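You operate a simulated robot arm through the tools that you are given. There is no shell and no other tool. Be economical: measure what you need, move in short steps, check, and stop when the job is done.

The job below is to be done with a simulated two-armed robot. You get a single attempt, and the scene is never put back.

TASK
Pick up the tall carton marked "95" from the top of the orange table with one hand, pass it to the other hand and put it in the inside of the red tray on the grey table. Set down upright: tall carton.
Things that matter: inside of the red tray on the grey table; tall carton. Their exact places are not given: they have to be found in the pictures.

The check looks at the end state, three seconds after you hand in, the way a careful person would. Anything else that was tipped, shoved, dropped, spilled or broken makes it a failure.

THE ROBOT
Two 7-joint arms with two-finger parallel grippers on one trunk, on a base that drives. Base frame: it is fixed to the floor where the robot stands at the start and does not move with it; the origin is under the middle of the robot, x ahead of it, y to its left, z up; the surface under the hand at the start is at about z = 900. Readings come in mm, degrees, newtons and seconds.
The left shoulder is at the start at [50, 165, 1205], the right one opposite. With the tool pointing down near the work surface each hand reaches from about 220 to 700 mm from the robot's upright axis, wherever it stands, measured 20 degrees to its own side. Places, roughly: inside of the red tray on the grey table (17x20 cm [440, 2560, 900]. Payload 3.91 kg a hand.
The TCP of each hand is the grasp point between the finger pads, 30 mm short of the fingertips. In the tool frame z runs along the fingers and y along their closing line. Largest opening 110 mm; finger width 20, thickness 10; the body of the gripper, 48 by 112 mm, starts 55 mm behind the TCP.
Orientation is told as [roll, pitch, yaw] about the base's x, y, z axes, in that order, counted from this pose: with the fingers straight down and closing along the base's y, the tool's x points along the base's -x, its y along +y and its z along -z.

THE INTERFACE
- The arms move only by the tool arm_command. It takes "left_rows", "right_rows" or both (then of equal length, played together; a hand with none holds still); each is a list of rows, each a list of 7 numbers: the turn, a rotation vector about the base's x, y, z in degrees, then the shift along the base's x, y, z in mm, then the gripper command, from -1 (shut) to 1 (fully open), values between in proportion. In form: [[wx, wy, wz, dx, dy, dz, claw], ...]. A call has 1 to 12 rows; each row shifts and turns the commanded pose from where the row before left it. A row lasts 0.2 s, in which the tool goes at most 50 mm and 8.6 degrees; a call with a longer step from one row to the next is refused whole, and so is a gripper value outside its range. Where a pose cannot be reached the arm comes as near as it can. A force on the tool above 40 N (or 10 N above the force at the start of the call, whichever is more), or a blocked arm, ends the call early, and 0.2 s more pass. Each finger travels about 45 mm/s and halts on what it meets, pressing with about 29 N; the grip force reading is that of the motor and also rises with nothing between the fingers. The clock runs only during rows and for 0.2 s after the last one: add rows that do not move to give the fingers time. The reply holds the time, the measured pose of the TCP, the force on the tool along the base axes, the opening and the grip force, in the units named above and with some noise, with the torque about the TCP (base axes, N m) and any sound that the robot's microphone picked up.
- Cameras (640 x 400 px; columns grow to the right, rows downward): "scene" is now at [120.1, 5, 1376.6]; the picture's right is [0.04, -1.00, 0.00], its down [-0.56, -0.02, -0.83] and it looks along [0.83, 0.03, -0.56] (base axes); focal length 259 px, centre (320, 200). "left" rides on the left gripper at [72, -17, -103] in its tool frame; the picture's right is [0.23, 0.97, 0.00], its down [-0.76, 0.18, -0.62] and it looks along [-0.61, 0.14, 0.78] (tool axes); focal length 222 px, centre (320, 200). "right" rides on the right gripper at [72, 17, -103] in its tool frame; the picture's right is [-0.23, 0.97, 0.00], its down [-0.76, -0.18, -0.62] and it looks along [-0.61, -0.14, 0.78] (tool axes); focal length 222 px, centre (320, 200).
- camera(camera): a new picture of that camera. No time passes.
- move_column(by): slides the trunk up (or, below 0, down) by that many mm; the arms and the scene camera ride with it, the base frame stays. It gives what a move gives, with no picture.
- drive_base(legs): drives the robot by 1 to 6 legs, each [ahead, left, turn to the left] in mm, mm and degrees, along the robot's own axes; the way and the turn of a leg run together, so that a leg with both is an arc; at most 1500 mm and 180 degrees a leg. The arms and the cameras ride along, it lands a little off, and it stops where it bumps. It gives what a move gives.
- pan_tilt(pan, tilt): turns the head with the scene camera to pan (to the left, within 80 degrees either way) and tilt (down, from -29 to 69), counted from straight ahead of the robot. It gives what a move gives.
- locate(camera, pixels): for up to 12 pixels [column, row] of the newest picture of that camera ("zoom" is the newest enlarged one), the place [x, y, z] in the base frame of the surface seen there, good to about 2 mm. No time passes.
- zoom(camera, box): a new picture of the part [left, top, right, bottom] of that camera's present view, enlarged. No time passes.
- sign_off(): hands the job in; it is judged then, once.

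Go step by step. Measure first, check grasps and placings, and put right what went wrong. The budget is 80 turns and 58 pictures, counting those below and the enlarged ones. Unless the task says otherwise, let go and move clear before handing in, and close with one line.

The tools are called after "Emit:" as name(argument=value, ...) on one line, values as JSON. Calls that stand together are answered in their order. arm_command: Moves the arms, as the interface text tells. Its arguments: {"type":"object","properties":{"left_rows":{"type":"array"},"right_rows":{"type":"array"}},"required":[]} The other tools are called the same way: move_column (by) slides the trunk up or down; drive_base (legs) drives the base; pan_tilt (pan, tilt) turns the head that bears the scene camera; camera (camera) takes a picture; locate (camera, pixels) gives the place of the surface under pixels of a picture; zoom (camera, box) takes an enlarged picture of a part of a camera's view; sign_off () hands the job in.

At the start:

```text
time_s: 0.0
left_ee_pos: [462.3, 293.5, 1154.5]
left_tcp_rot: [0.0, 0.0, 0.1]
left_force: [-0.6, 0.2, -0.1]
left_moment: [0.0, -0.01, 0.02]
left_finger_gap: 109.9
left_grasp_force: 0.0
right_ee_pos: [403.9, -97.7, 1186.3]
right_tcp_rot: [0.0, 0.1, -0.1]
right_force: [-0.3, 0.0, 0.3]
right_moment: [0.01, -0.01, -0.01]
right_finger_gap: 109.9
right_grasp_force: 0.1
trunk travel left (down, up): [-425.0, 78.0]
robot x, y, heading: [4.6, 1.9, 0.1]
head pan, tilt: [2.4, 33.9]
```

scene: 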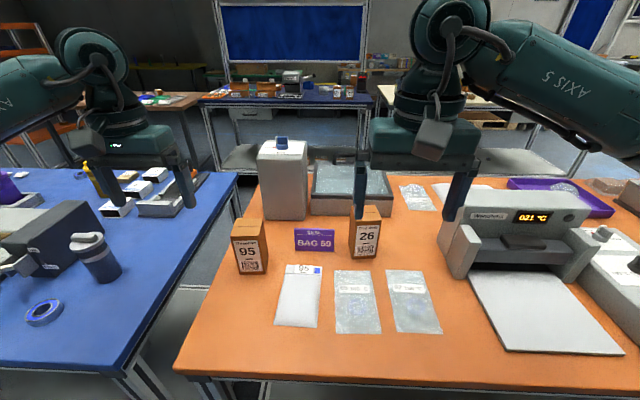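
right: 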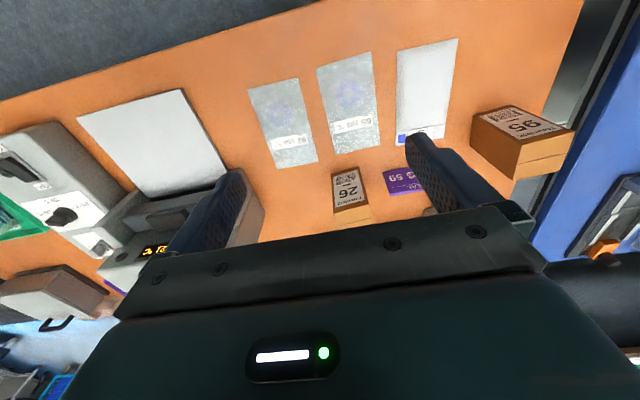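
left: 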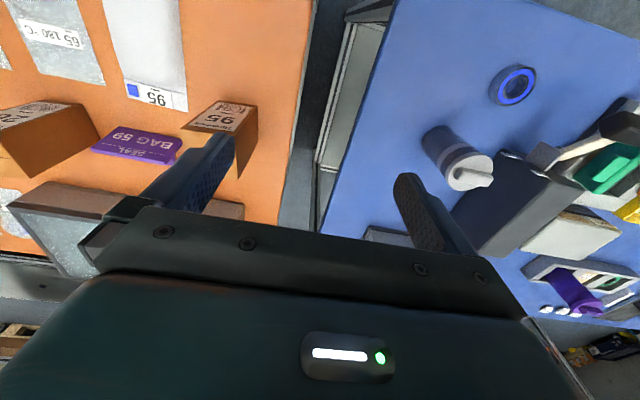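

The carton "95" stands at about (250,245) in the scene picture, near the left edge of the orange table. I'll measure it and zoom in.

Emit:
locate(camera="scene", pixels=[[232, 237], [265, 237], [240, 222], [262, 220], [238, 272], [268, 270], [250, 228], [225, 280], [280, 265]])

Emit:
zoom(camera="scene", box=[190, 180, 310, 300])

```text
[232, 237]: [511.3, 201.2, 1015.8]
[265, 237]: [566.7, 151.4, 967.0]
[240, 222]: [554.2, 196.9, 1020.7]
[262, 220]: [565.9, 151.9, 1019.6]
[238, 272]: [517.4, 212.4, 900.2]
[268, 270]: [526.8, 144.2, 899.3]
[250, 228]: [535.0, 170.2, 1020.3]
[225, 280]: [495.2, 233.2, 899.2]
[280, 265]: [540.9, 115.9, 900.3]
```

```text
3.33 times, centred on (250, 240) of scene
```

zoom: 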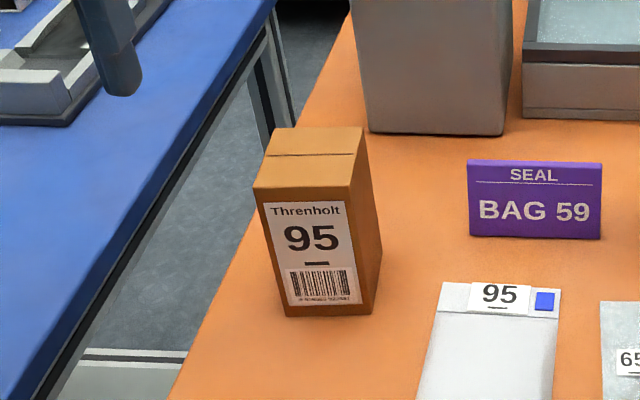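

Emit:
locate(camera="zoom", pixels=[[257, 184], [349, 183], [272, 130], [359, 130], [308, 155], [284, 310], [368, 308], [265, 200], [345, 200], [376, 240], [360, 200]])

Emit:
pan_tilt(pan=75, tilt=25)

Emit:
camera(camera="scene")

```text
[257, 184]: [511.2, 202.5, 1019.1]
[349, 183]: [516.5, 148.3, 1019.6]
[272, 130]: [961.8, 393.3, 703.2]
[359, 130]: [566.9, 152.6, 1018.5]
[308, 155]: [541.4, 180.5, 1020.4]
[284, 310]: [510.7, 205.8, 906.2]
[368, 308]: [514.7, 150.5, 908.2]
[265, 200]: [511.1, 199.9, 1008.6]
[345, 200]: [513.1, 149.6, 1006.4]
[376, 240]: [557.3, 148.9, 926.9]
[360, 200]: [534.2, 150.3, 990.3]
```

```text
time_s: 1.4
left_ee_pos: [462.2, 293.2, 1154.2]
left_tcp_rot: [0.0, 0.1, 0.1]
left_force: [-0.3, -0.2, -0.6]
left_moment: [-0.03, -0.02, 0.0]
left_finger_gap: 110.2
left_grasp_force: 0.0
right_ee_pos: [404.8, -99.0, 1185.6]
right_tcp_rot: [-0.1, 0.1, 0.0]
right_force: [0.2, -0.6, 0.3]
right_moment: [0.0, -0.02, -0.03]
right_finger_gap: 109.8
right_grasp_force: 0.1
trunk travel left (down, up): [-425.0, 78.0]
robot x, y, heading: [-3.6, 1.2, -0.3]
head pan, tilt: [75.0, 25.0]
```

```text
53 pictures are left
```

scene: 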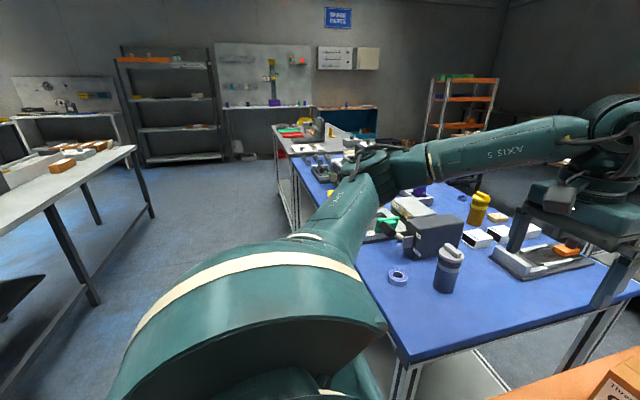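

The carton is about 55x55x120 mm, centred near (539,176), top at z=1020. I plan to grip it with the left hand, horizontal from the left and low, then take it from above with the right. I'll look at the gap and the blue table beside it first, and at the tray in the distance (about (285,132)).

Emit:
zoom(camera="scene", box=[250, 90, 370, 165])

Emit:
pan_tilt(pan=30, tilt=40)

Emit:
camera(camera="scene")

```text
5.33 times, centred on (310, 128) of scene
```

zoom: 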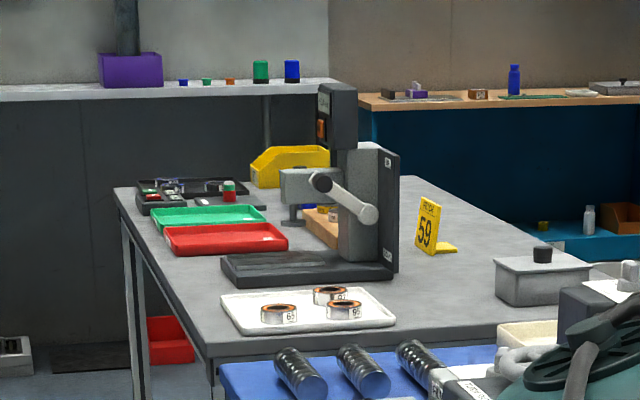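

```text
time_s: 2.6
left_ee_pos: [460.9, 293.3, 1154.5]
left_tcp_rot: [0.0, -0.1, 0.1]
left_force: [0.1, -0.7, -0.5]
left_moment: [0.0, 0.04, 0.01]
left_finger_gap: 109.7
left_grasp_force: 0.1
right_ee_pos: [405.2, -97.9, 1186.9]
right_tcp_rot: [0.0, 0.0, 0.0]
right_force: [-0.7, 0.0, -0.8]
right_moment: [-0.01, 0.01, 0.0]
right_finger_gap: 110.2
right_grasp_force: 0.0
trunk travel left (down, up): [-425.0, 78.0]
robot x, y, heading: [-0.1, 2.1, -0.3]
head pan, tilt: [30.0, 40.0]
```

```text
51 pictures are left
```

scene: 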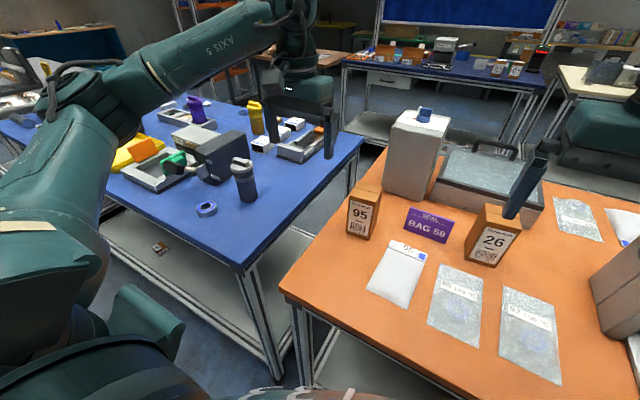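

Emit:
locate(camera="scene", pixels=[[240, 268], [358, 140], [300, 210], [243, 195], [240, 162], [282, 288], [340, 220], [205, 212], [300, 300], [318, 155]])

```text
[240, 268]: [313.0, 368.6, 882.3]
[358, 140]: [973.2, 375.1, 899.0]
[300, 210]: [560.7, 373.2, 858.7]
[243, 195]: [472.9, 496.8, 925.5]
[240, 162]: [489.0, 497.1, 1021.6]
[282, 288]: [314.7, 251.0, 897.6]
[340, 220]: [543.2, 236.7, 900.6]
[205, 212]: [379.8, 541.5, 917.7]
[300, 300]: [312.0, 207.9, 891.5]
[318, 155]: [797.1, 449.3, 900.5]
```

The carton's front side is clear, and the table edge lies at x≈312. I'll grip it from the front with the left hand pointing forward and 35° down, closing along y. The arm needs more room for that, so I'm backing the base up 150 mm and tilting the left hand.

Emit:
drive_base(legs=[[-150, 0, 0]])

Emit:
arm_command(left_rows=[[0, -8, 0, 0, -10, 0, 1], [0, -8, 0, 0, -10, 0, 1], [0, -8, 0, 0, -10, 0, 1], [0, -8, 0, 0, -10, 0, 1], [0, -8, 0, 0, -10, 0, 1], [0, -8, 0, 0, -10, 0, 1], [0, -7, 0, 0, -10, 0, 1], [0, 0, 0, 0, 0, 0, 1]])

```text
time_s: 3.9
left_ee_pos: [309.9, 293.3, 1155.1]
left_tcp_rot: [-0.1, 0.0, 0.0]
left_force: [0.4, -0.3, -0.4]
left_moment: [-0.02, 0.0, -0.01]
left_finger_gap: 110.2
left_grasp_force: 0.1
right_ee_pos: [252.4, -98.3, 1186.2]
right_tcp_rot: [0.0, 0.0, -0.1]
right_force: [-0.3, -0.8, 0.0]
right_moment: [0.02, -0.01, 0.0]
right_finger_gap: 110.0
right_grasp_force: 0.1
trunk travel left (down, up): [-425.0, 78.0]
robot x, y, heading: [-151.4, -0.6, -0.3]
head pan, tilt: [30.0, 40.0]
```

```text
time_s: 5.7
left_ee_pos: [311.7, 223.2, 1154.7]
left_tcp_rot: [-0.1, -55.1, 0.1]
left_force: [0.6, -0.2, -0.4]
left_moment: [-0.02, 0.0, 0.03]
left_finger_gap: 110.1
left_grasp_force: 0.1
right_ee_pos: [252.4, -98.3, 1185.8]
right_tcp_rot: [0.0, 0.0, -0.1]
right_force: [0.0, 0.2, -0.7]
right_moment: [0.0, 0.02, 0.03]
right_finger_gap: 110.1
right_grasp_force: 0.0
trunk travel left (down, up): [-425.0, 78.0]
robot x, y, heading: [-152.7, -1.9, -0.1]
head pan, tilt: [30.0, 40.0]
```

The tilt worked. Moving the left hand to the pre-grasp pose, 130 mm back along the approach line.

Emit:
arm_command(left_rows=[[0, 0, 0, 23, -9.4, -27.5, 1], [0, 0, 0, 23, -9.4, -27.5, 1], [0, 0, 0, 23, -9.3, -27.5, 1], [0, 0, 0, 23, -9.3, -27.5, 1], [0, 0, 0, 24, -9.3, -27.7, 1], [0, 0, 0, 0, 0, 0, 1]])

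Emit:
camera(camera="left")

Emit:
camera(camera="scene")

```text
time_s: 7.1
left_ee_pos: [425.4, 175.8, 1016.7]
left_tcp_rot: [-0.1, -54.9, 0.0]
left_force: [-0.7, 0.0, 0.4]
left_moment: [-0.02, -0.01, -0.01]
left_finger_gap: 109.9
left_grasp_force: 0.1
right_ee_pos: [252.6, -96.8, 1185.8]
right_tcp_rot: [0.1, 0.1, -0.1]
right_force: [-0.9, -0.1, 0.4]
right_moment: [0.0, 0.0, 0.02]
right_finger_gap: 109.9
right_grasp_force: 0.1
trunk travel left (down, up): [-425.0, 78.0]
robot x, y, heading: [-148.2, -0.6, -0.2]
head pan, tilt: [30.0, 40.0]
```

```text
50 pictures are left
```

left: 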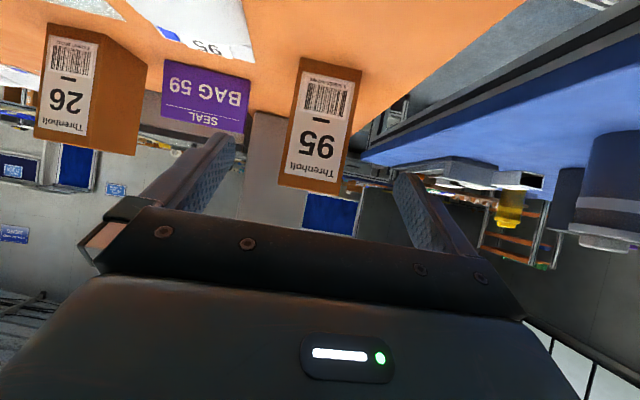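

```text
49 pictures are left
```

scene: 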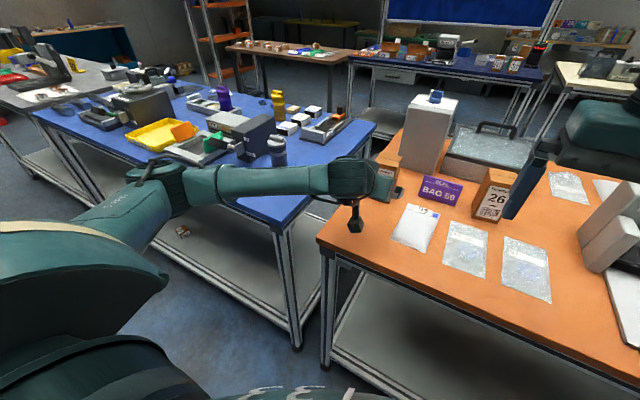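

The left elbow sticks out over the blue table near the bottle (275,150). I'll measure the forearm's clearance before going on.

Emit:
locate(camera="scene", pixels=[[200, 170], [240, 170], [280, 168], [320, 165], [345, 165], [355, 222], [280, 195], [220, 203], [277, 160], [365, 180], [150, 190]])

Emit:
locate(camera="left", pixels=[[287, 180], [339, 188], [306, 65], [352, 68], [315, 130]])

```text
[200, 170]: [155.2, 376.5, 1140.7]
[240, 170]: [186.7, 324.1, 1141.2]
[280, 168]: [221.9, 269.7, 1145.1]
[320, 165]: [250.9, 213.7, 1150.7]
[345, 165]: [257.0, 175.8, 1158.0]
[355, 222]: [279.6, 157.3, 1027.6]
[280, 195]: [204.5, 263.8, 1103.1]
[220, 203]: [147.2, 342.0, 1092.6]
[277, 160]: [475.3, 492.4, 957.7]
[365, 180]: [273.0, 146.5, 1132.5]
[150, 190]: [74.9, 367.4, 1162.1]
```

```text
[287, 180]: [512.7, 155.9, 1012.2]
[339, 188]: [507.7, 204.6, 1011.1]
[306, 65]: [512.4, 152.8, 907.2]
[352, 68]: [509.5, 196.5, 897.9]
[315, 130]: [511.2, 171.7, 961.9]
```

The forearm clears everything, since the bottle is at x≈475 and the forearm will stay below x≈310. The carton's front face is at x≈511 with a yaw of about +4°, so I'm advancing onto it with a small yaw.

Emit:
arm_command(left_rows=[[0, 0, 1, 21, 0, -15, 1], [0, 0, 1, 21, 0, -15, 1], [0, 0, 1, 21, 0, -15, 1], [0, 0, 1, 22, 0, -15, 1], [0, 0, 0, 22, 0, -14, 1], [0, 0, 0, 0, 0, 0, 1]])

Emit:
camera(camera="left")

Emit:
camera(camera="scene")

```text
time_s: 8.5
left_ee_pos: [534.5, 176.7, 944.2]
left_tcp_rot: [-0.1, -54.9, 4.0]
left_force: [-0.4, 0.1, 1.1]
left_moment: [0.0, -0.07, 0.01]
left_finger_gap: 110.0
left_grasp_force: 0.1
right_ee_pos: [253.0, -99.5, 1186.2]
right_tcp_rot: [0.0, 0.1, -0.1]
right_force: [-1.2, -0.2, 0.3]
right_moment: [0.0, 0.0, -0.01]
right_finger_gap: 109.9
right_grasp_force: 0.1
trunk travel left (down, up): [-425.0, 78.0]
robot x, y, heading: [-152.1, 2.5, -0.4]
head pan, tilt: [30.0, 40.0]
```

```text
48 pictures are left
```

left: 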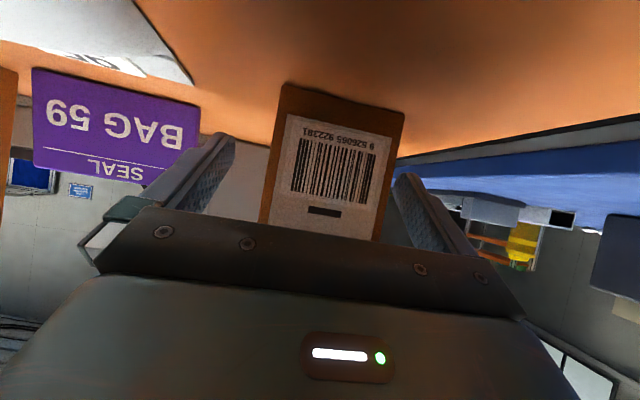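

```text
47 pictures are left
```

scene: 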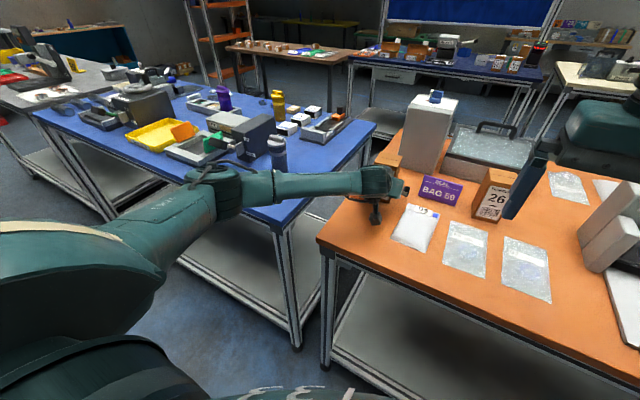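

The carton is between the fingers. Closing the left hand.

Emit:
arm_command(left_rows=[[0, 0, 0, 0, 0, 0, 0.3], [0, 0, 0, 0, 0, 0, 0.1], [0, 0, 0, 0, 0, 0, 0], [0, 0, 0, 0, 0, 0, -0.2], [0, 0, 0, 0, 0, 0, -1], [0, 0, 0, 0, 0, 0, -1], [0, 0, 0, 0, 0, 0, -1]])

Emit:
arm_command(left_rows=[[0, 0, 0, 0, 0, 10, -1], [0, 0, 0, 0, 0, 20, -1], [0, 0, 0, 0, 0, 0, -1]])

Emit:
camera(camera="left")

```text
time_s: 10.1
left_ee_pos: [533.9, 177.2, 943.0]
left_tcp_rot: [0.1, -55.0, 4.0]
left_force: [-0.5, 1.3, -0.3]
left_moment: [0.12, -0.09, 0.05]
left_finger_gap: 60.0
left_grasp_force: 29.0
right_ee_pos: [252.5, -97.9, 1186.9]
right_tcp_rot: [0.1, 0.0, -0.1]
right_force: [-0.7, 0.2, -0.3]
right_moment: [0.03, 0.02, 0.0]
right_finger_gap: 110.2
right_grasp_force: 0.0
trunk travel left (down, up): [-425.0, 78.0]
robot x, y, heading: [-148.5, 3.2, 0.0]
head pan, tilt: [30.0, 40.0]
```

```text
time_s: 10.9
left_ee_pos: [533.7, 177.2, 971.9]
left_tcp_rot: [0.0, -54.9, 4.1]
left_force: [0.0, 0.0, -2.5]
left_moment: [0.01, -0.01, 0.01]
left_finger_gap: 59.8
left_grasp_force: 28.8
right_ee_pos: [252.3, -98.1, 1185.2]
right_tcp_rot: [0.0, 0.0, -0.2]
right_force: [-0.4, -0.1, 0.4]
right_moment: [-0.02, -0.01, 0.01]
right_finger_gap: 109.9
right_grasp_force: 0.1
trunk travel left (down, up): [-425.0, 78.0]
robot x, y, heading: [-152.6, 1.4, -0.1]
head pan, tilt: [30.0, 40.0]
```

```text
46 pictures are left
```

left: 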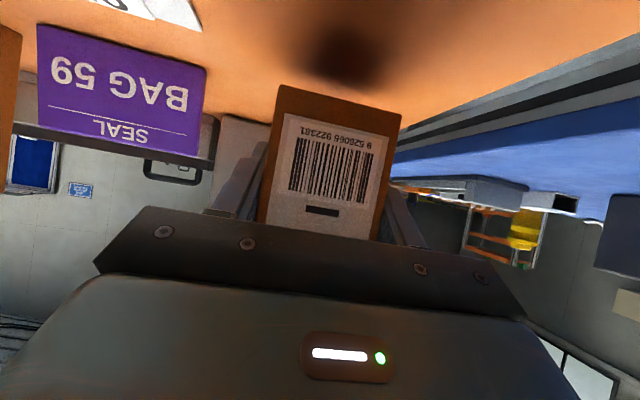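

The carton is lifted, with a grip of about 29 N and a gap of 60 mm. I'll raise it, bring it toward the middle, and move the right hand ahead out of the way.

Emit:
arm_command(left_rows=[[0, 0, 0, 0, 0, 30, -1], [0, 0, 0, 0, 0, 30, -1], [0, 0, 0, 0, 0, 20, -1], [0, 0, 0, 0, 0, 0, -1], [0, 0, -1, -22, -25, 0, -1], [0, 0, -1, -22, -25, 0, -1], [0, 0, -1, -22, -25, 0, -1], [0, 0, -1, -22, -25, 0, -1], [0, 0, 0, -22, -25, 0, -1], [0, 0, 0, -22, -25, 0, -1], [0, 0, 0, 0, 0, 0, -1]], right_rows=[[0, 0, 0, 30, -20, 5, 1], [0, 0, 0, 30, -20, 5, 1], [0, 0, 0, 30, -20, 5, 1], [0, 0, 0, 30, -20, 0, 1], [0, 0, 0, 30, -10, 0, 1], [0, 0, 0, 0, 0, 0, 1], [0, 0, 0, 0, 0, 0, 1], [0, 0, 0, 0, 0, 0, 1], [0, 0, 0, 0, 0, 0, 1], [0, 0, 0, 0, 0, 0, 1], [0, 0, 0, 0, 0, 0, 1]])

Emit:
pan_tilt(pan=0, tilt=30)

Emit:
camera(camera="scene")

Emit:
camera(camera="right")

```text
time_s: 13.3
left_ee_pos: [404.1, 25.8, 1051.3]
left_tcp_rot: [0.0, -55.0, 0.0]
left_force: [-0.6, -0.7, -2.8]
left_moment: [0.03, 0.04, 0.05]
left_finger_gap: 59.9
left_grasp_force: 29.0
right_ee_pos: [404.1, -186.6, 1201.3]
right_tcp_rot: [0.0, 0.2, -0.2]
right_force: [-1.3, -0.4, 0.5]
right_moment: [-0.02, 0.01, 0.0]
right_finger_gap: 110.0
right_grasp_force: 0.0
trunk travel left (down, up): [-425.0, 78.0]
robot x, y, heading: [-152.8, -1.1, -0.1]
head pan, tilt: [30.0, 40.0]
```

```text
time_s: 14.3
left_ee_pos: [403.7, 25.5, 1051.4]
left_tcp_rot: [0.0, -55.0, 0.0]
left_force: [1.4, -0.7, -2.9]
left_moment: [0.01, 0.03, 0.01]
left_finger_gap: 59.9
left_grasp_force: 29.6
right_ee_pos: [403.5, -187.4, 1201.1]
right_tcp_rot: [0.0, 0.2, -0.1]
right_force: [0.1, -0.5, 1.1]
right_moment: [-0.02, 0.0, -0.03]
right_finger_gap: 110.1
right_grasp_force: 0.1
trunk travel left (down, up): [-425.0, 78.0]
robot x, y, heading: [-155.2, -1.4, -0.0]
head pan, tilt: [0.0, 30.0]
```

```text
45 pictures are left
```

scene: 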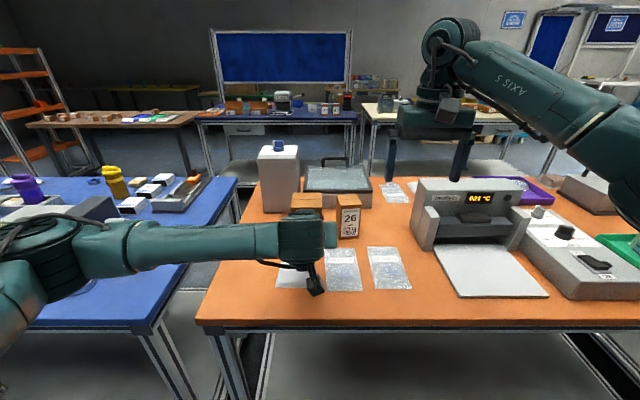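

```text
44 pictures are left
```

right: 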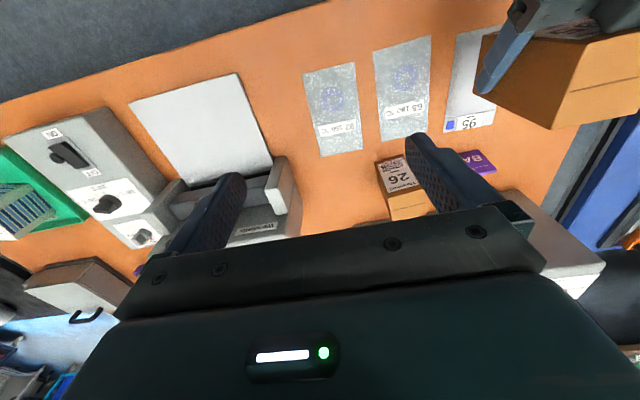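

The carton sits in the left hand around scene (306,203). I'll measure its exact pose.

Emit:
zoom(camera="scene", box=[260, 175, 380, 250])

Emit:
locate(camera="scene", pixels=[[295, 196], [317, 196], [293, 204], [319, 204], [306, 200], [307, 206]])

Emit:
locate(camera="right", pixels=[[610, 115], [625, 60], [570, 95], [540, 80], [500, 90], [620, 100], [555, 120]])

```text
5.33 times, centred on (320, 212) of scene
```

zoom: 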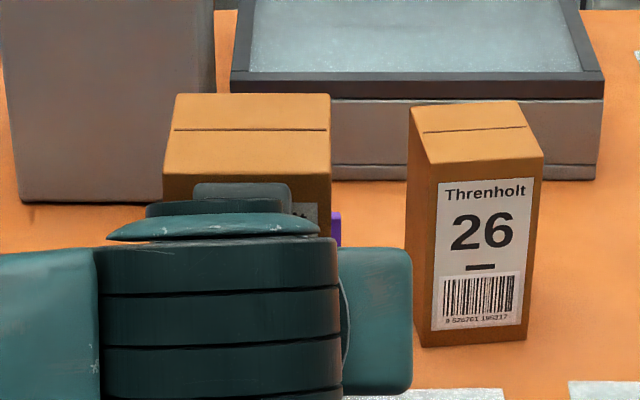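

```text
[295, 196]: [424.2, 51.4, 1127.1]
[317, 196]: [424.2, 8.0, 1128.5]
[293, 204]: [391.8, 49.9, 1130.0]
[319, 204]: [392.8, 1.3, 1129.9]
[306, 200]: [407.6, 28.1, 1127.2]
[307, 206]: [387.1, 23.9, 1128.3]
```

```text
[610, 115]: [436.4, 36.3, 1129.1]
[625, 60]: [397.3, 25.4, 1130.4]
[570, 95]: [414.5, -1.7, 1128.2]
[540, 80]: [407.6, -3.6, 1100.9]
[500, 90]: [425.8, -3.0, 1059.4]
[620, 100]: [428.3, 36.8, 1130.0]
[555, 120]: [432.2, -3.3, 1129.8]
```

Emit:
locate(camera="zoom", pixels=[[178, 97], [328, 97], [165, 172], [328, 174], [250, 97], [250, 172], [170, 135], [329, 135]])

```text
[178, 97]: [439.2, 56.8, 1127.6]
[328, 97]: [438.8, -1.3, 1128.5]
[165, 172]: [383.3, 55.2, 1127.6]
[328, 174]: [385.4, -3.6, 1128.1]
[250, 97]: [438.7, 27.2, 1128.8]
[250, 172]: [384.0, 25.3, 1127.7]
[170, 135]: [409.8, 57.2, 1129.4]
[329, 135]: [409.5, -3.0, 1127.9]
```

The carton is upright in the left hand: centre (411, 26.5), top z=1128.5, 60 mm wide in y. I'm bringing the right hand over it and checking before I descend.

Emit:
arm_command(right_rows=[[0, 0, 0, 2, 36, 0, 1], [0, 0, 0, 2, 36, 0, 1], [0, 0, 0, 2, 36, 0, 1], [0, 0, 0, 2, 36, 0, 1], [0, 0, 0, 2, 36, 0, 1], [0, 0, 0, 1, 33.5, 0, 1], [0, 0, 0, 0, 0, 0, 1]])

Emit:
camera(camera="right")

Emit:
camera(camera="scene")

```text
time_s: 15.9
left_ee_pos: [403.2, 24.7, 1051.8]
left_tcp_rot: [-0.1, -54.9, 0.0]
left_force: [-0.3, -0.6, -3.1]
left_moment: [0.0, 0.03, 0.01]
left_finger_gap: 60.1
left_grasp_force: 28.5
right_ee_pos: [415.8, 25.1, 1197.2]
right_tcp_rot: [0.0, 0.0, -0.1]
right_force: [0.0, 0.0, -0.4]
right_moment: [0.01, 0.01, 0.0]
right_finger_gap: 109.9
right_grasp_force: 0.1
trunk travel left (down, up): [-425.0, 78.0]
robot x, y, heading: [-152.5, -0.8, -0.5]
head pan, tilt: [0.0, 30.0]
```

```text
42 pictures are left
```

right: 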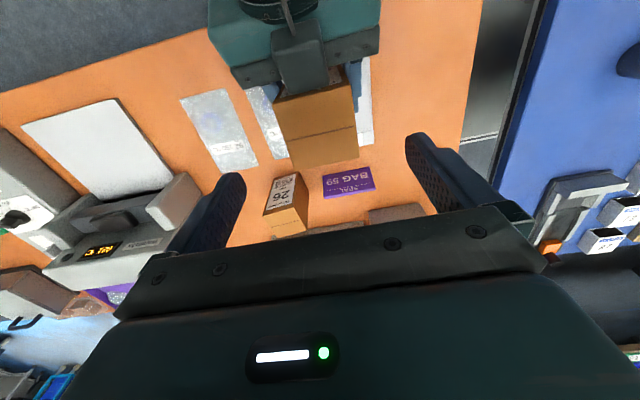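

```text
41 pictures are left
```

scene: 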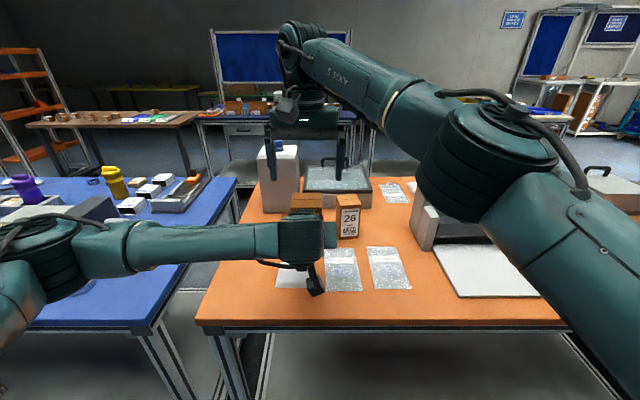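

The hands are lined up. I'll check the height of the left gripper parts at (295,40)–(310,70) in the right view before descending.

Emit:
locate(camera="right", pixels=[[300, 60], [295, 30], [270, 8], [240, 40], [320, 90], [350, 50], [330, 150], [284, 110], [350, 85]])

```text
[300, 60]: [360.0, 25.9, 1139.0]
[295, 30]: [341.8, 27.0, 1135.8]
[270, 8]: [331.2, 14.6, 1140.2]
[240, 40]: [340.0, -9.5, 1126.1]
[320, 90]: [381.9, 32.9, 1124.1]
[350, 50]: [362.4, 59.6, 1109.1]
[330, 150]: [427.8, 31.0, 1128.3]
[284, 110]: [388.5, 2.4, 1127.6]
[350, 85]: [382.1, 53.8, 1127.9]
```

The left hand's parts top out at z≈1140, so there is room. Descending to z≈1108 and closing the right hand.

Emit:
arm_command(right_rows=[[0, 0, 0, 0, 0, -25, 1], [0, 0, 0, 0, 0, -25, 1], [0, 0, 0, 0, 0, -20, 1], [0, 0, 0, 0, 0.5, -18, 1], [0, 0, 0, 0, 0, 0, 1]])

Emit:
arm_command(right_rows=[[0, 0, 0, 0, 0, 0, 0.4], [0, 0, 0, 0, 0, 0, 0.2], [0, 0, 0, 0, 0, 0, 0.1], [0, 0, 0, 0, 0, 0, 0], [0, 0, 0, 0, 0, 0, -1], [0, 0, 0, 0, 0, 0, -1], [0, 0, 0, 0, 0, 0, -1]])

Emit:
camera(camera="right")

Emit:
camera(camera="scene")

```text
time_s: 17.1
left_ee_pos: [404.3, 25.7, 1051.8]
left_tcp_rot: [0.1, -55.1, 0.0]
left_force: [0.0, -0.4, -3.2]
left_moment: [0.02, 0.03, -0.01]
left_finger_gap: 59.8
left_grasp_force: 29.3
right_ee_pos: [416.0, 28.0, 1111.4]
right_tcp_rot: [-0.1, 0.1, -0.1]
right_force: [0.1, 0.3, 0.0]
right_moment: [0.01, -0.03, 0.02]
right_finger_gap: 109.5
right_grasp_force: 0.1
trunk travel left (down, up): [-425.0, 78.0]
robot x, y, heading: [-150.9, 1.0, -0.2]
head pan, tilt: [0.0, 30.0]
```

```text
time_s: 18.7
left_ee_pos: [403.5, 26.3, 1051.3]
left_tcp_rot: [0.0, -55.0, 0.1]
left_force: [-2.4, 9.5, -1.3]
left_moment: [-0.61, -0.12, -0.13]
left_finger_gap: 59.7
left_grasp_force: 28.6
right_ee_pos: [414.7, 27.1, 1111.4]
right_tcp_rot: [-0.1, 0.1, -0.2]
right_force: [1.9, -9.9, 0.4]
right_moment: [0.07, -0.05, 0.19]
right_finger_gap: 59.9
right_grasp_force: 28.7
trunk travel left (down, up): [-425.0, 78.0]
robot x, y, heading: [-151.8, -0.9, -0.2]
head pan, tilt: [0.0, 30.0]
```

```text
40 pictures are left
```

right: 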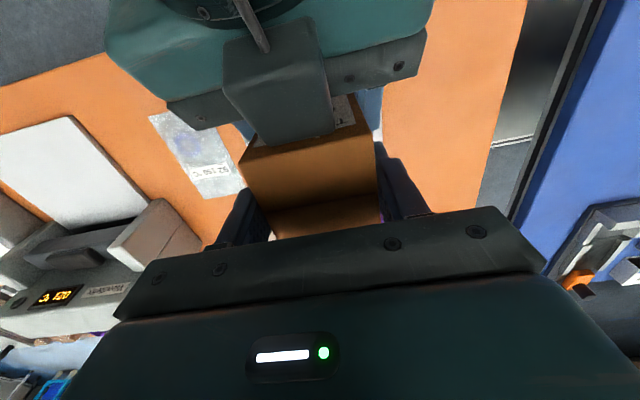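

```text
39 pictures are left
```

scene: 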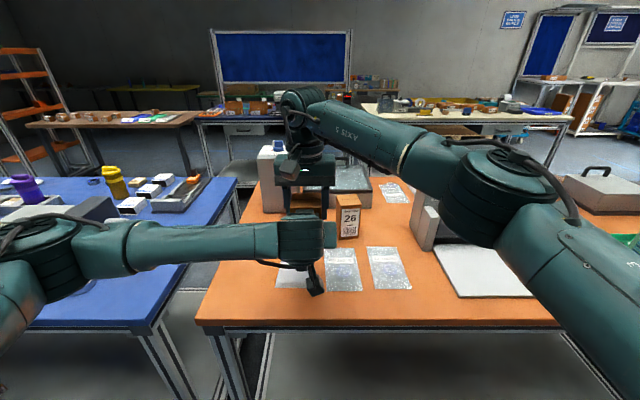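

Both hands hold the carton. Opening the left hand and backing it straight out along -x.

Emit:
arm_command(left_rows=[[0, 0, 0, 0, 0, 0, 0.3], [0, 0, 0, 0, 0, 0, 0.8], [0, 0, 0, 0, 0, 0, 1], [0, 0, 0, 0, 0, 0, 1]])

Emit:
arm_command(left_rows=[[0, 0, 0, -20, 0, -3, 1], [0, 0, 0, -25, 0, -3, 1], [0, 0, 0, -25, 0, -3, 1], [0, 0, 0, -25, 0, 0, 1], [0, 0, 0, -10, 30, 0, 1], [0, 0, 0, 0, 40, 0, 1], [0, 0, 0, 0, 40, 0, 1], [0, 0, 0, 0, 40, 0, 1], [0, 0, 0, 0, 40, 0, 1], [0, 0, 0, 0, 0, 0, 1]])

Emit:
camera(camera="scene")

```text
time_s: 19.7
left_ee_pos: [404.5, 25.8, 1051.4]
left_tcp_rot: [-0.1, -54.9, 0.0]
left_force: [-2.3, -0.9, 0.7]
left_moment: [0.09, -0.14, 0.11]
left_finger_gap: 109.9
left_grasp_force: 0.0
right_ee_pos: [414.5, 28.2, 1110.8]
right_tcp_rot: [-0.1, 0.1, -0.2]
right_force: [1.9, 1.1, -0.6]
right_moment: [-0.04, 0.0, -0.05]
right_finger_gap: 60.1
right_grasp_force: 28.6
trunk travel left (down, up): [-425.0, 78.0]
robot x, y, heading: [-150.5, -0.6, 0.0]
head pan, tilt: [0.0, 30.0]
```

```text
time_s: 21.9
left_ee_pos: [294.9, 214.3, 1044.2]
left_tcp_rot: [0.0, -55.0, -0.1]
left_force: [0.4, -0.9, 0.2]
left_moment: [0.03, 0.01, 0.03]
left_finger_gap: 109.9
left_grasp_force: 0.1
right_ee_pos: [416.3, 26.1, 1111.6]
right_tcp_rot: [0.0, 0.1, -0.1]
right_force: [0.2, -0.4, 0.2]
right_moment: [-0.03, -0.01, -0.02]
right_finger_gap: 59.8
right_grasp_force: 28.9
trunk travel left (down, up): [-425.0, 78.0]
robot x, y, heading: [-150.7, 2.4, -0.3]
head pan, tilt: [0.0, 30.0]
```

```text
38 pictures are left
```

scene: 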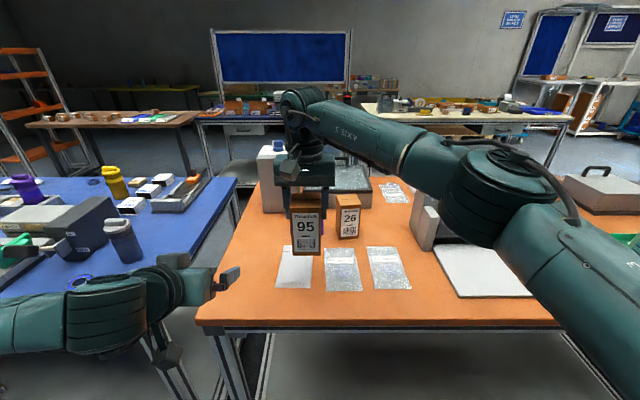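

The right hand now holds carton "95" upright and the left hand is clear. Tucking both arms for the drive and looking toward the grey table.

Emit:
arm_command(left_rows=[[0, 0, 0, -20, 5, 15, 1], [0, 8, 0, -20, 5, 15, 1], [0, 8, 0, -20, 5, 15, 1], [0, 8, 0, -20, 5, 15, 1], [0, 8, 0, -20, 5, 15, 1], [0, 8, 0, -20, 5, 15, 1], [0, 8, 0, -20, 5, 15, 1], [0, 7, 0, 0, 0, 0, 1], [0, 0, 0, 0, 0, 0, 1]], right_rows=[[0, 0, 0, 0, 0, 25, -1], [0, 0, 0, 0, 0, 25, -1], [0, 0, 0, -26, -12, 10, -1], [0, 0, 0, -26, -12, 10, -1], [0, 0, 0, -26, -12, 0, -1], [0, 0, 0, -26, -12, 0, -1], [0, 0, 0, -26, -12, 0, -1], [0, 0, 0, -26, -12, 0, -1], [0, 0, 0, -26, -12, 0, -1]])

Emit:
pan_tilt(pan=80, tilt=25)

Emit:
camera(camera="scene")

Emit:
camera(camera="right")

```text
time_s: 23.9
left_ee_pos: [165.9, 251.9, 1149.9]
left_tcp_rot: [0.0, 0.1, 0.0]
left_force: [0.8, 0.3, 0.6]
left_moment: [-0.02, -0.01, 0.02]
left_finger_gap: 109.9
left_grasp_force: 0.1
left hand out of reach, approached as far as the arm can: row 1, 2
right_ee_pos: [233.8, -59.0, 1181.7]
right_tcp_rot: [0.0, 0.1, -0.3]
right_force: [0.2, -0.5, -2.7]
right_moment: [0.0, -0.03, -0.01]
right_finger_gap: 59.7
right_grasp_force: 28.8
trunk travel left (down, up): [-425.0, 78.0]
robot x, y, heading: [-153.2, 2.0, -0.3]
head pan, tilt: [0.0, 30.0]
```

```text
time_s: 25.4
left_ee_pos: [167.1, 250.6, 1148.1]
left_tcp_rot: [0.0, 0.0, 0.0]
left_force: [-0.9, 0.5, -0.2]
left_moment: [0.0, 0.04, -0.04]
left_finger_gap: 110.1
left_grasp_force: 0.0
right_ee_pos: [234.0, -58.2, 1182.3]
right_tcp_rot: [0.0, 0.0, -0.1]
right_force: [-0.3, 0.3, -3.5]
right_moment: [0.02, -0.02, 0.0]
right_finger_gap: 59.8
right_grasp_force: 29.0
trunk travel left (down, up): [-425.0, 78.0]
robot x, y, heading: [-150.9, 0.5, -0.2]
head pan, tilt: [80.0, 25.0]
```

```text
37 pictures are left
```

scene: 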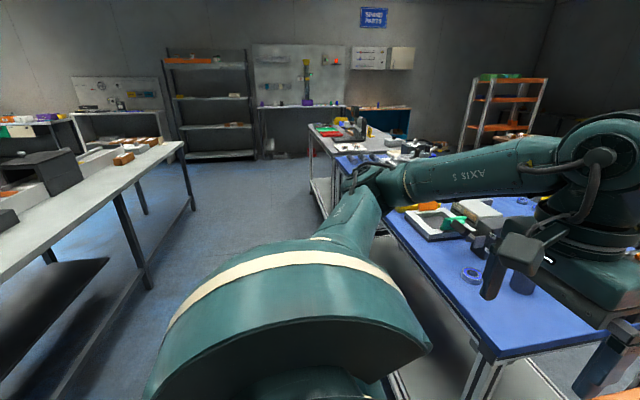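

```text
36 pictures are left
```

right: 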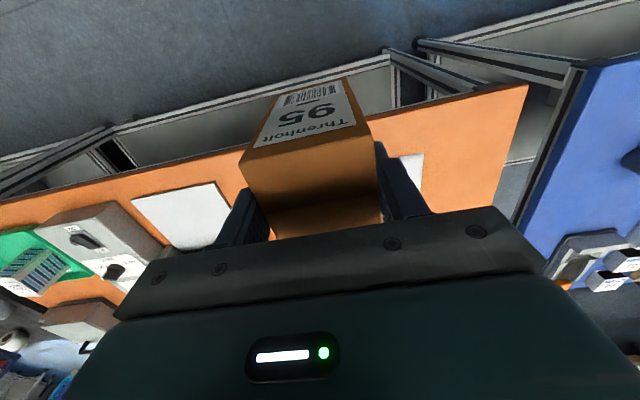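

The carton is held firmly. Now measuring the aisle: the white table's edge on the left, the blue table's edge, the grey table and tray, and my left elbow.

Emit:
locate(camera="scene", pixels=[[181, 143], [100, 205], [40, 245], [385, 165], [400, 180], [350, 210], [325, 130], [310, 130], [335, 160], [390, 240], [240, 200], [235, 270]])

Emit:
zoom(camera="scene", box=[280, 100, 440, 200])

```text
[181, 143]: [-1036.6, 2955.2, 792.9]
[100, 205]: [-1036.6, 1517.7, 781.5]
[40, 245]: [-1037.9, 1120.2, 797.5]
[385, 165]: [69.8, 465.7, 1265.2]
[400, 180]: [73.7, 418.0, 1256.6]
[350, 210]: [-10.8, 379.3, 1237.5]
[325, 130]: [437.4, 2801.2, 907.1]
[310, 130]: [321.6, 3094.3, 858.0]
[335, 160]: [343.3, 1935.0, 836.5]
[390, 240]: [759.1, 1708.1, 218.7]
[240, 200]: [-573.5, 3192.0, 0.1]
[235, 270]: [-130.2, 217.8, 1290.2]
```

```text
4.00 times, centred on (360, 150) of scene
```

zoom: 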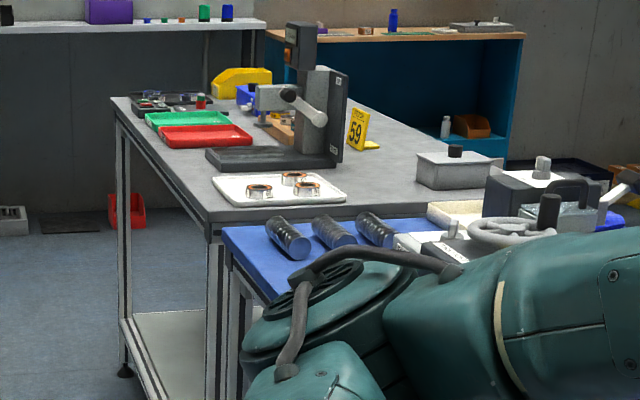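

The aisle is clear from x≈-1037 to x≈313, and the robot is at x≈-150. I'll strafe left along it.

Emit:
drive_base(legs=[[0, 1250, 0], [0, 1150, 0]])

Emit:
pan_tilt(pan=15, tilt=40)

Emit:
camera(camera="scene")

```text
time_s: 46.6
left_ee_pos: [180.8, 2654.2, 1148.4]
left_tcp_rot: [0.0, 0.0, -0.7]
left_force: [0.1, 0.1, 0.2]
left_moment: [0.01, 0.01, 0.02]
left_finger_gap: 110.2
left_grasp_force: 0.1
right_ee_pos: [244.0, 2343.7, 1181.7]
right_tcp_rot: [-0.1, 0.1, -0.9]
right_force: [-0.5, 0.4, -2.7]
right_moment: [-0.01, 0.02, -0.01]
right_finger_gap: 60.0
right_grasp_force: 28.8
trunk travel left (down, up): [-425.0, 78.0]
robot x, y, heading: [-140.3, 2406.5, -0.8]
head pan, tilt: [80.0, 25.0]
```

```text
time_s: 48.0
left_ee_pos: [179.7, 2653.1, 1148.7]
left_tcp_rot: [0.0, 0.0, -0.8]
left_force: [0.0, 0.3, -0.3]
left_moment: [0.01, 0.03, 0.03]
left_finger_gap: 110.0
left_grasp_force: 0.1
right_ee_pos: [243.7, 2342.7, 1183.2]
right_tcp_rot: [0.0, 0.1, -0.9]
right_force: [0.0, 0.3, -2.8]
right_moment: [-0.01, -0.02, 0.01]
right_finger_gap: 59.6
right_grasp_force: 29.1
trunk travel left (down, up): [-425.0, 78.0]
robot x, y, heading: [-139.8, 2402.6, -0.8]
head pan, tilt: [15.0, 40.0]
```

```text
34 pictures are left
```

scene: 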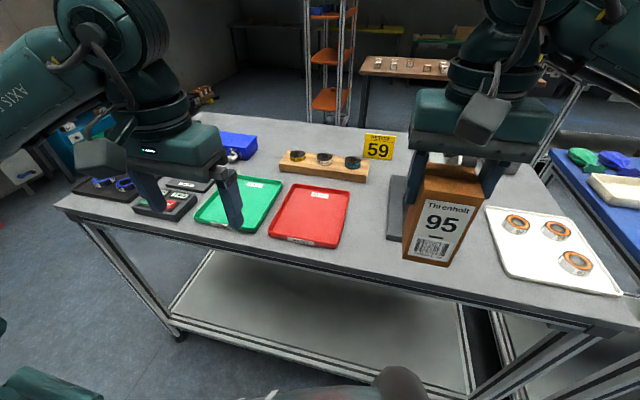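

The red tray is at (308,215), ahead of the robot. I'll measure its rim and floor, and the press hidden behind the right hand.

Emit:
locate(camera="scene", pixels=[[293, 184], [350, 190], [338, 246], [270, 232], [308, 215], [300, 200], [335, 205], [325, 235], [288, 225], [390, 230], [397, 185], [285, 180]])

Emit:
zoom(camera="scene", box=[240, 150, 400, 260])

```text
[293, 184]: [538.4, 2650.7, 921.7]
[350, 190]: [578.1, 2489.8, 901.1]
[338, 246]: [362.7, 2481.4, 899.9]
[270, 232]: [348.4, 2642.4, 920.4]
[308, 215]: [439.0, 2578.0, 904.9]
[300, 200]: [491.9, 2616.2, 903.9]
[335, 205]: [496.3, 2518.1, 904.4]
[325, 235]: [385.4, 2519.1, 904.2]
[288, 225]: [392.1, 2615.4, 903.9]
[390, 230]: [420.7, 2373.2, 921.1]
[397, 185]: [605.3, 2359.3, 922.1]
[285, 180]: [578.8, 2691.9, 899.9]
```

```text
3.64 times, centred on (320, 205) of scene
```

zoom: 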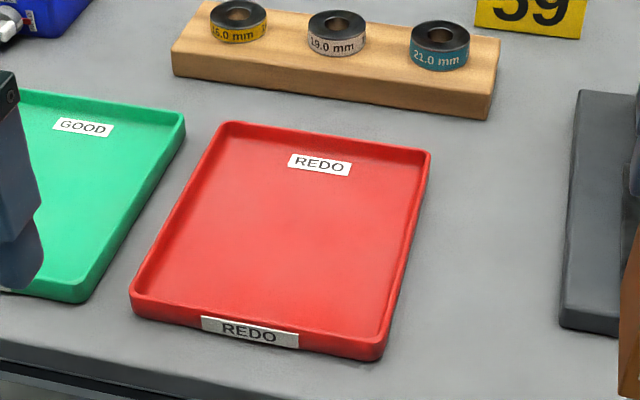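

The tray's centre is near (443,2562), its floor z≈904 and its rim z≈920. I'll strafe left and a bit ahead so the tray is in front of the right shoulder, clear of the press, then check the carton in the hand.

Emit:
drive_base(legs=[[40, 270, 0.8]])

Emit:
pan_tilt(pan=-15, tilt=40)

Emit:
camera(camera="scene")

```text
time_s: 51.0
left_ee_pos: [222.4, 2924.4, 1148.4]
left_tcp_rot: [0.0, -0.1, -0.4]
left_force: [0.9, -0.6, 0.5]
left_moment: [0.0, -0.02, -0.02]
left_finger_gap: 110.1
left_grasp_force: 0.0
right_ee_pos: [287.3, 2614.3, 1181.9]
right_tcp_rot: [-0.1, 0.2, -0.6]
right_force: [-0.3, 0.6, -2.7]
right_moment: [0.04, -0.03, -0.01]
right_finger_gap: 60.1
right_grasp_force: 28.7
trunk travel left (down, up): [-425.0, 78.0]
robot x, y, heading: [-93.6, 2672.9, -0.6]
head pan, tilt: [15.0, 40.0]
```

```text
time_s: 51.9
left_ee_pos: [222.0, 2924.1, 1148.4]
left_tcp_rot: [-0.1, 0.0, -0.4]
left_force: [-0.8, 0.3, -0.6]
left_moment: [-0.01, -0.03, 0.0]
left_finger_gap: 110.0
left_grasp_force: 0.2
right_ee_pos: [287.6, 2614.7, 1182.2]
right_tcp_rot: [0.0, 0.1, -0.5]
right_force: [0.2, -0.8, -3.3]
right_moment: [0.0, -0.01, 0.02]
right_finger_gap: 59.4
right_grasp_force: 28.8
trunk travel left (down, up): [-425.0, 78.0]
robot x, y, heading: [-99.2, 2675.0, -0.6]
head pan, tilt: [-15.0, 40.0]
```

```text
32 pictures are left
```

scene: 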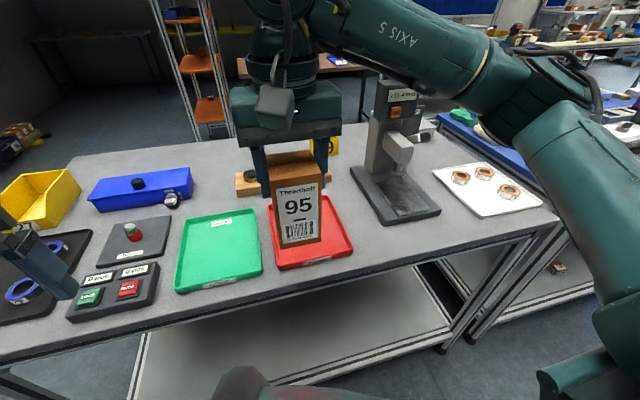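

The view is clear. Measuring the carton in the hand and the press.

Emit:
locate(camera="scene", pixels=[[283, 243], [318, 238], [278, 190], [324, 183], [395, 80], [397, 155], [372, 150], [412, 95], [375, 100], [440, 210]])

Emit:
zoom(camera="scene", box=[220, 130, 380, 270])

```text
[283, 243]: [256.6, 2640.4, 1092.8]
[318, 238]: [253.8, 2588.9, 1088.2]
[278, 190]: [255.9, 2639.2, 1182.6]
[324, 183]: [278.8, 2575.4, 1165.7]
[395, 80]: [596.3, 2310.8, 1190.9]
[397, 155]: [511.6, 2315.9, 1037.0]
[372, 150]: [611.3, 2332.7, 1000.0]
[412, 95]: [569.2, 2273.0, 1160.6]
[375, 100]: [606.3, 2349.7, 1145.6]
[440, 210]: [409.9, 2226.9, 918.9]
```

```text
2.86 times, centred on (300, 200) of scene
```

zoom: 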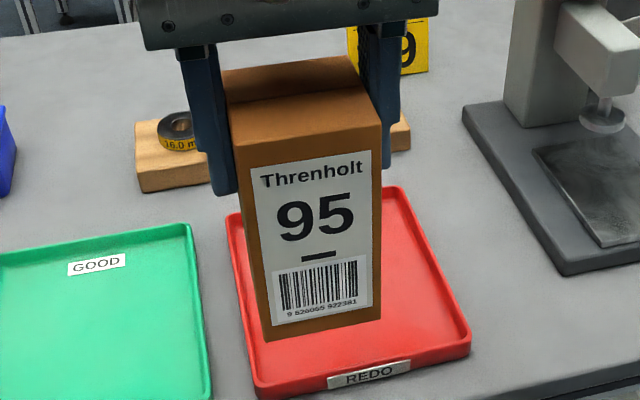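

Emit:
locate(camera="zoom", pixels=[[268, 338], [376, 316], [238, 150], [378, 130], [320, 327], [300, 145], [232, 105], [360, 82]])

```text
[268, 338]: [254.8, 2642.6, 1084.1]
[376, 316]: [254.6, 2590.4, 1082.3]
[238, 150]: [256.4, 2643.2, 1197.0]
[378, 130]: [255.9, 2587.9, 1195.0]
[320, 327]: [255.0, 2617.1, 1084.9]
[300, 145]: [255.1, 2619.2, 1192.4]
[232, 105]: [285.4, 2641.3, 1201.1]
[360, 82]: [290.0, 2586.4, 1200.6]
```

The carton hangs upright, its bottom 101.5 mm below the TCP and its centre about 3 mm behind. Moving over the tray centre and partway down.

Emit:
arm_command(right_rows=[[0, 0, 0, 32, -10.5, 0, -1], [0, 0, 0, 32, -10.5, 0, -1], [0, 0, 0, 32, -10.5, 0, -1], [0, 0, 0, 32, -10.5, 0, -1], [0, 0, 0, 31, -10.5, 0, -1], [0, 0, 0, 0, 0, 0, -1], [0, 0, 0, 0, 0, -35, -1], [0, 0, 0, 0, 0, -35, -1], [0, 0, 0, 0, 0, -35, -1], [0, 0, 0, 0, 0, -30, -1], [0, 0, 0, 0, 0, 0, -1]])

Emit:
camera(camera="scene")

```text
time_s: 54.3
left_ee_pos: [222.6, 2924.5, 1147.9]
left_tcp_rot: [0.1, 0.0, -0.4]
left_force: [0.0, -0.9, 0.6]
left_moment: [0.0, -0.03, -0.03]
left_finger_gap: 110.1
left_grasp_force: 0.0
right_ee_pos: [445.5, 2560.4, 1046.8]
right_tcp_rot: [0.0, 0.0, -0.5]
right_force: [0.3, 0.2, -2.0]
right_moment: [-0.03, -0.02, -0.01]
right_finger_gap: 59.8
right_grasp_force: 28.8
trunk travel left (down, up): [-425.0, 78.0]
robot x, y, heading: [-98.2, 2672.5, -0.5]
head pan, tilt: [-15.0, 40.0]
```

```text
30 pictures are left
```

scene: 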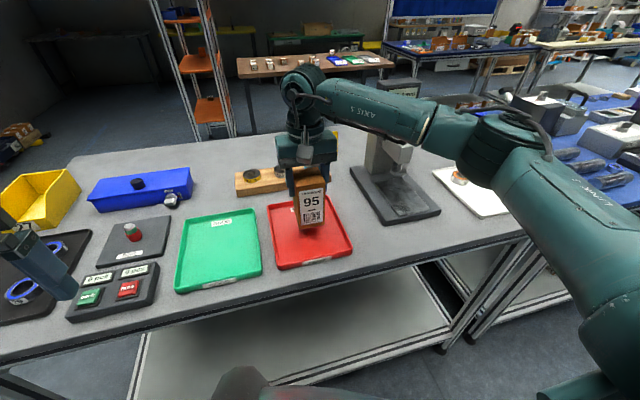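

The carton is over the tray, about 40 mm above the floor. I'll check the forearm's clearance to the press and the carton's position.

Emit:
locate(camera="scene", pixels=[[375, 125], [385, 110], [410, 140], [440, 150], [400, 152], [300, 222], [324, 218], [312, 228], [345, 110], [375, 205]])

Emit:
zoom(camera="scene", box=[250, 70, 450, 270])

```text
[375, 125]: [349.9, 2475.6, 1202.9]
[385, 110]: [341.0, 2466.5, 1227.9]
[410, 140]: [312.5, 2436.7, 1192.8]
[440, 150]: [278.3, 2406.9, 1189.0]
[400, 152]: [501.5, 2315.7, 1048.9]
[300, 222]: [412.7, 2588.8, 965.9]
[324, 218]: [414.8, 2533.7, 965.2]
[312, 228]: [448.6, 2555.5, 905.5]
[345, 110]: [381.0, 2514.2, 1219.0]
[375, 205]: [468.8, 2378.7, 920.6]
```

```text
2.00 times, centred on (350, 170) of scene
```

zoom: 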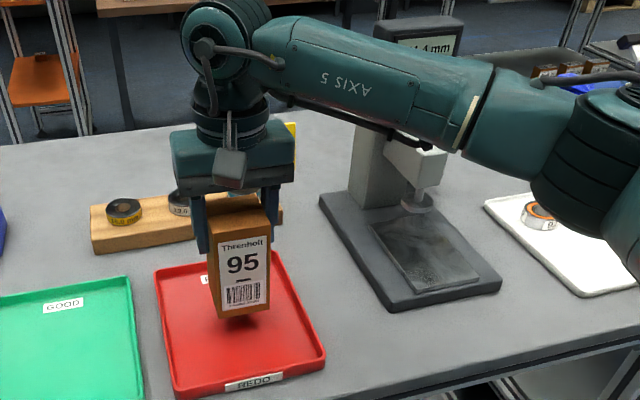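

The forearm is well clear of the press. Lowering the last stretch gently.

Emit:
arm_command(right_rows=[[0, 0, 0, 0, 0, -15, -1], [0, 0, 0, 0, 0, -12, -1], [0, 0, 0, 0, 0, -8, -1], [0, 0, 0, 0, 0, -2, -1], [0, 0, 0, 0, 0, -2, -1], [0, 0, 0, 0, 0, 0, -1]])

Emit:
zoom(camera="scene", box=[260, 150, 360, 280])

```text
time_s: 55.7
left_ee_pos: [221.4, 2924.8, 1147.9]
left_tcp_rot: [0.0, 0.0, -0.4]
left_force: [-0.2, -0.1, 0.1]
left_moment: [0.01, 0.05, 0.02]
left_finger_gap: 109.6
left_grasp_force: 0.1
right_ee_pos: [447.5, 2561.2, 1006.5]
right_tcp_rot: [0.0, 0.1, -0.5]
right_force: [0.1, -1.0, -2.5]
right_moment: [-0.02, -0.05, 0.01]
right_finger_gap: 59.9
right_grasp_force: 28.9
trunk travel left (down, up): [-425.0, 78.0]
robot x, y, heading: [-98.0, 2675.4, -0.2]
head pan, tilt: [-15.0, 40.0]
```

```text
3.08 times, centred on (310, 215) of scene
```

zoom: 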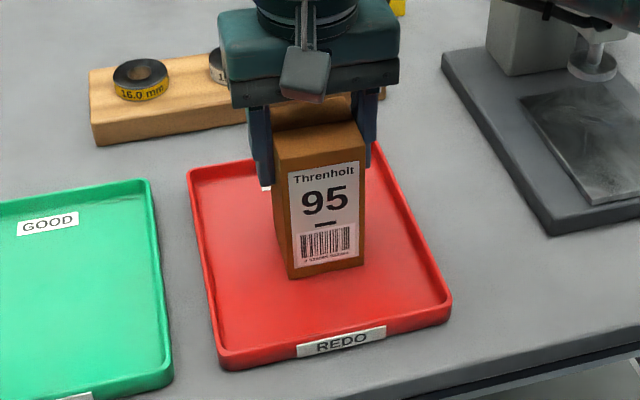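

No contact yet (force -2.5 N is just the weight). Lowering in 1 mm steps.

Emit:
arm_command(right_rows=[[0, 0, 0, 0, 0, -1, -1], [0, 0, 0, 0, 0, -1, -1], [0, 0, 0, 0, 0, 0, -1]])

```text
time_s: 56.5
left_ee_pos: [220.7, 2925.0, 1148.9]
left_tcp_rot: [0.0, 0.0, -0.4]
left_force: [-0.6, 0.3, -0.2]
left_moment: [-0.02, -0.02, -0.04]
left_finger_gap: 109.9
left_grasp_force: 0.1
right_ee_pos: [446.5, 2560.6, 1007.1]
right_tcp_rot: [0.0, -0.3, -0.6]
right_force: [0.8, -2.0, 8.6]
right_moment: [-0.43, -0.43, -0.06]
right_finger_gap: 59.5
right_grasp_force: 28.9
trunk travel left (down, up): [-425.0, 78.0]
robot x, y, heading: [-96.1, 2673.8, -0.4]
head pan, tilt: [-15.0, 40.0]
```

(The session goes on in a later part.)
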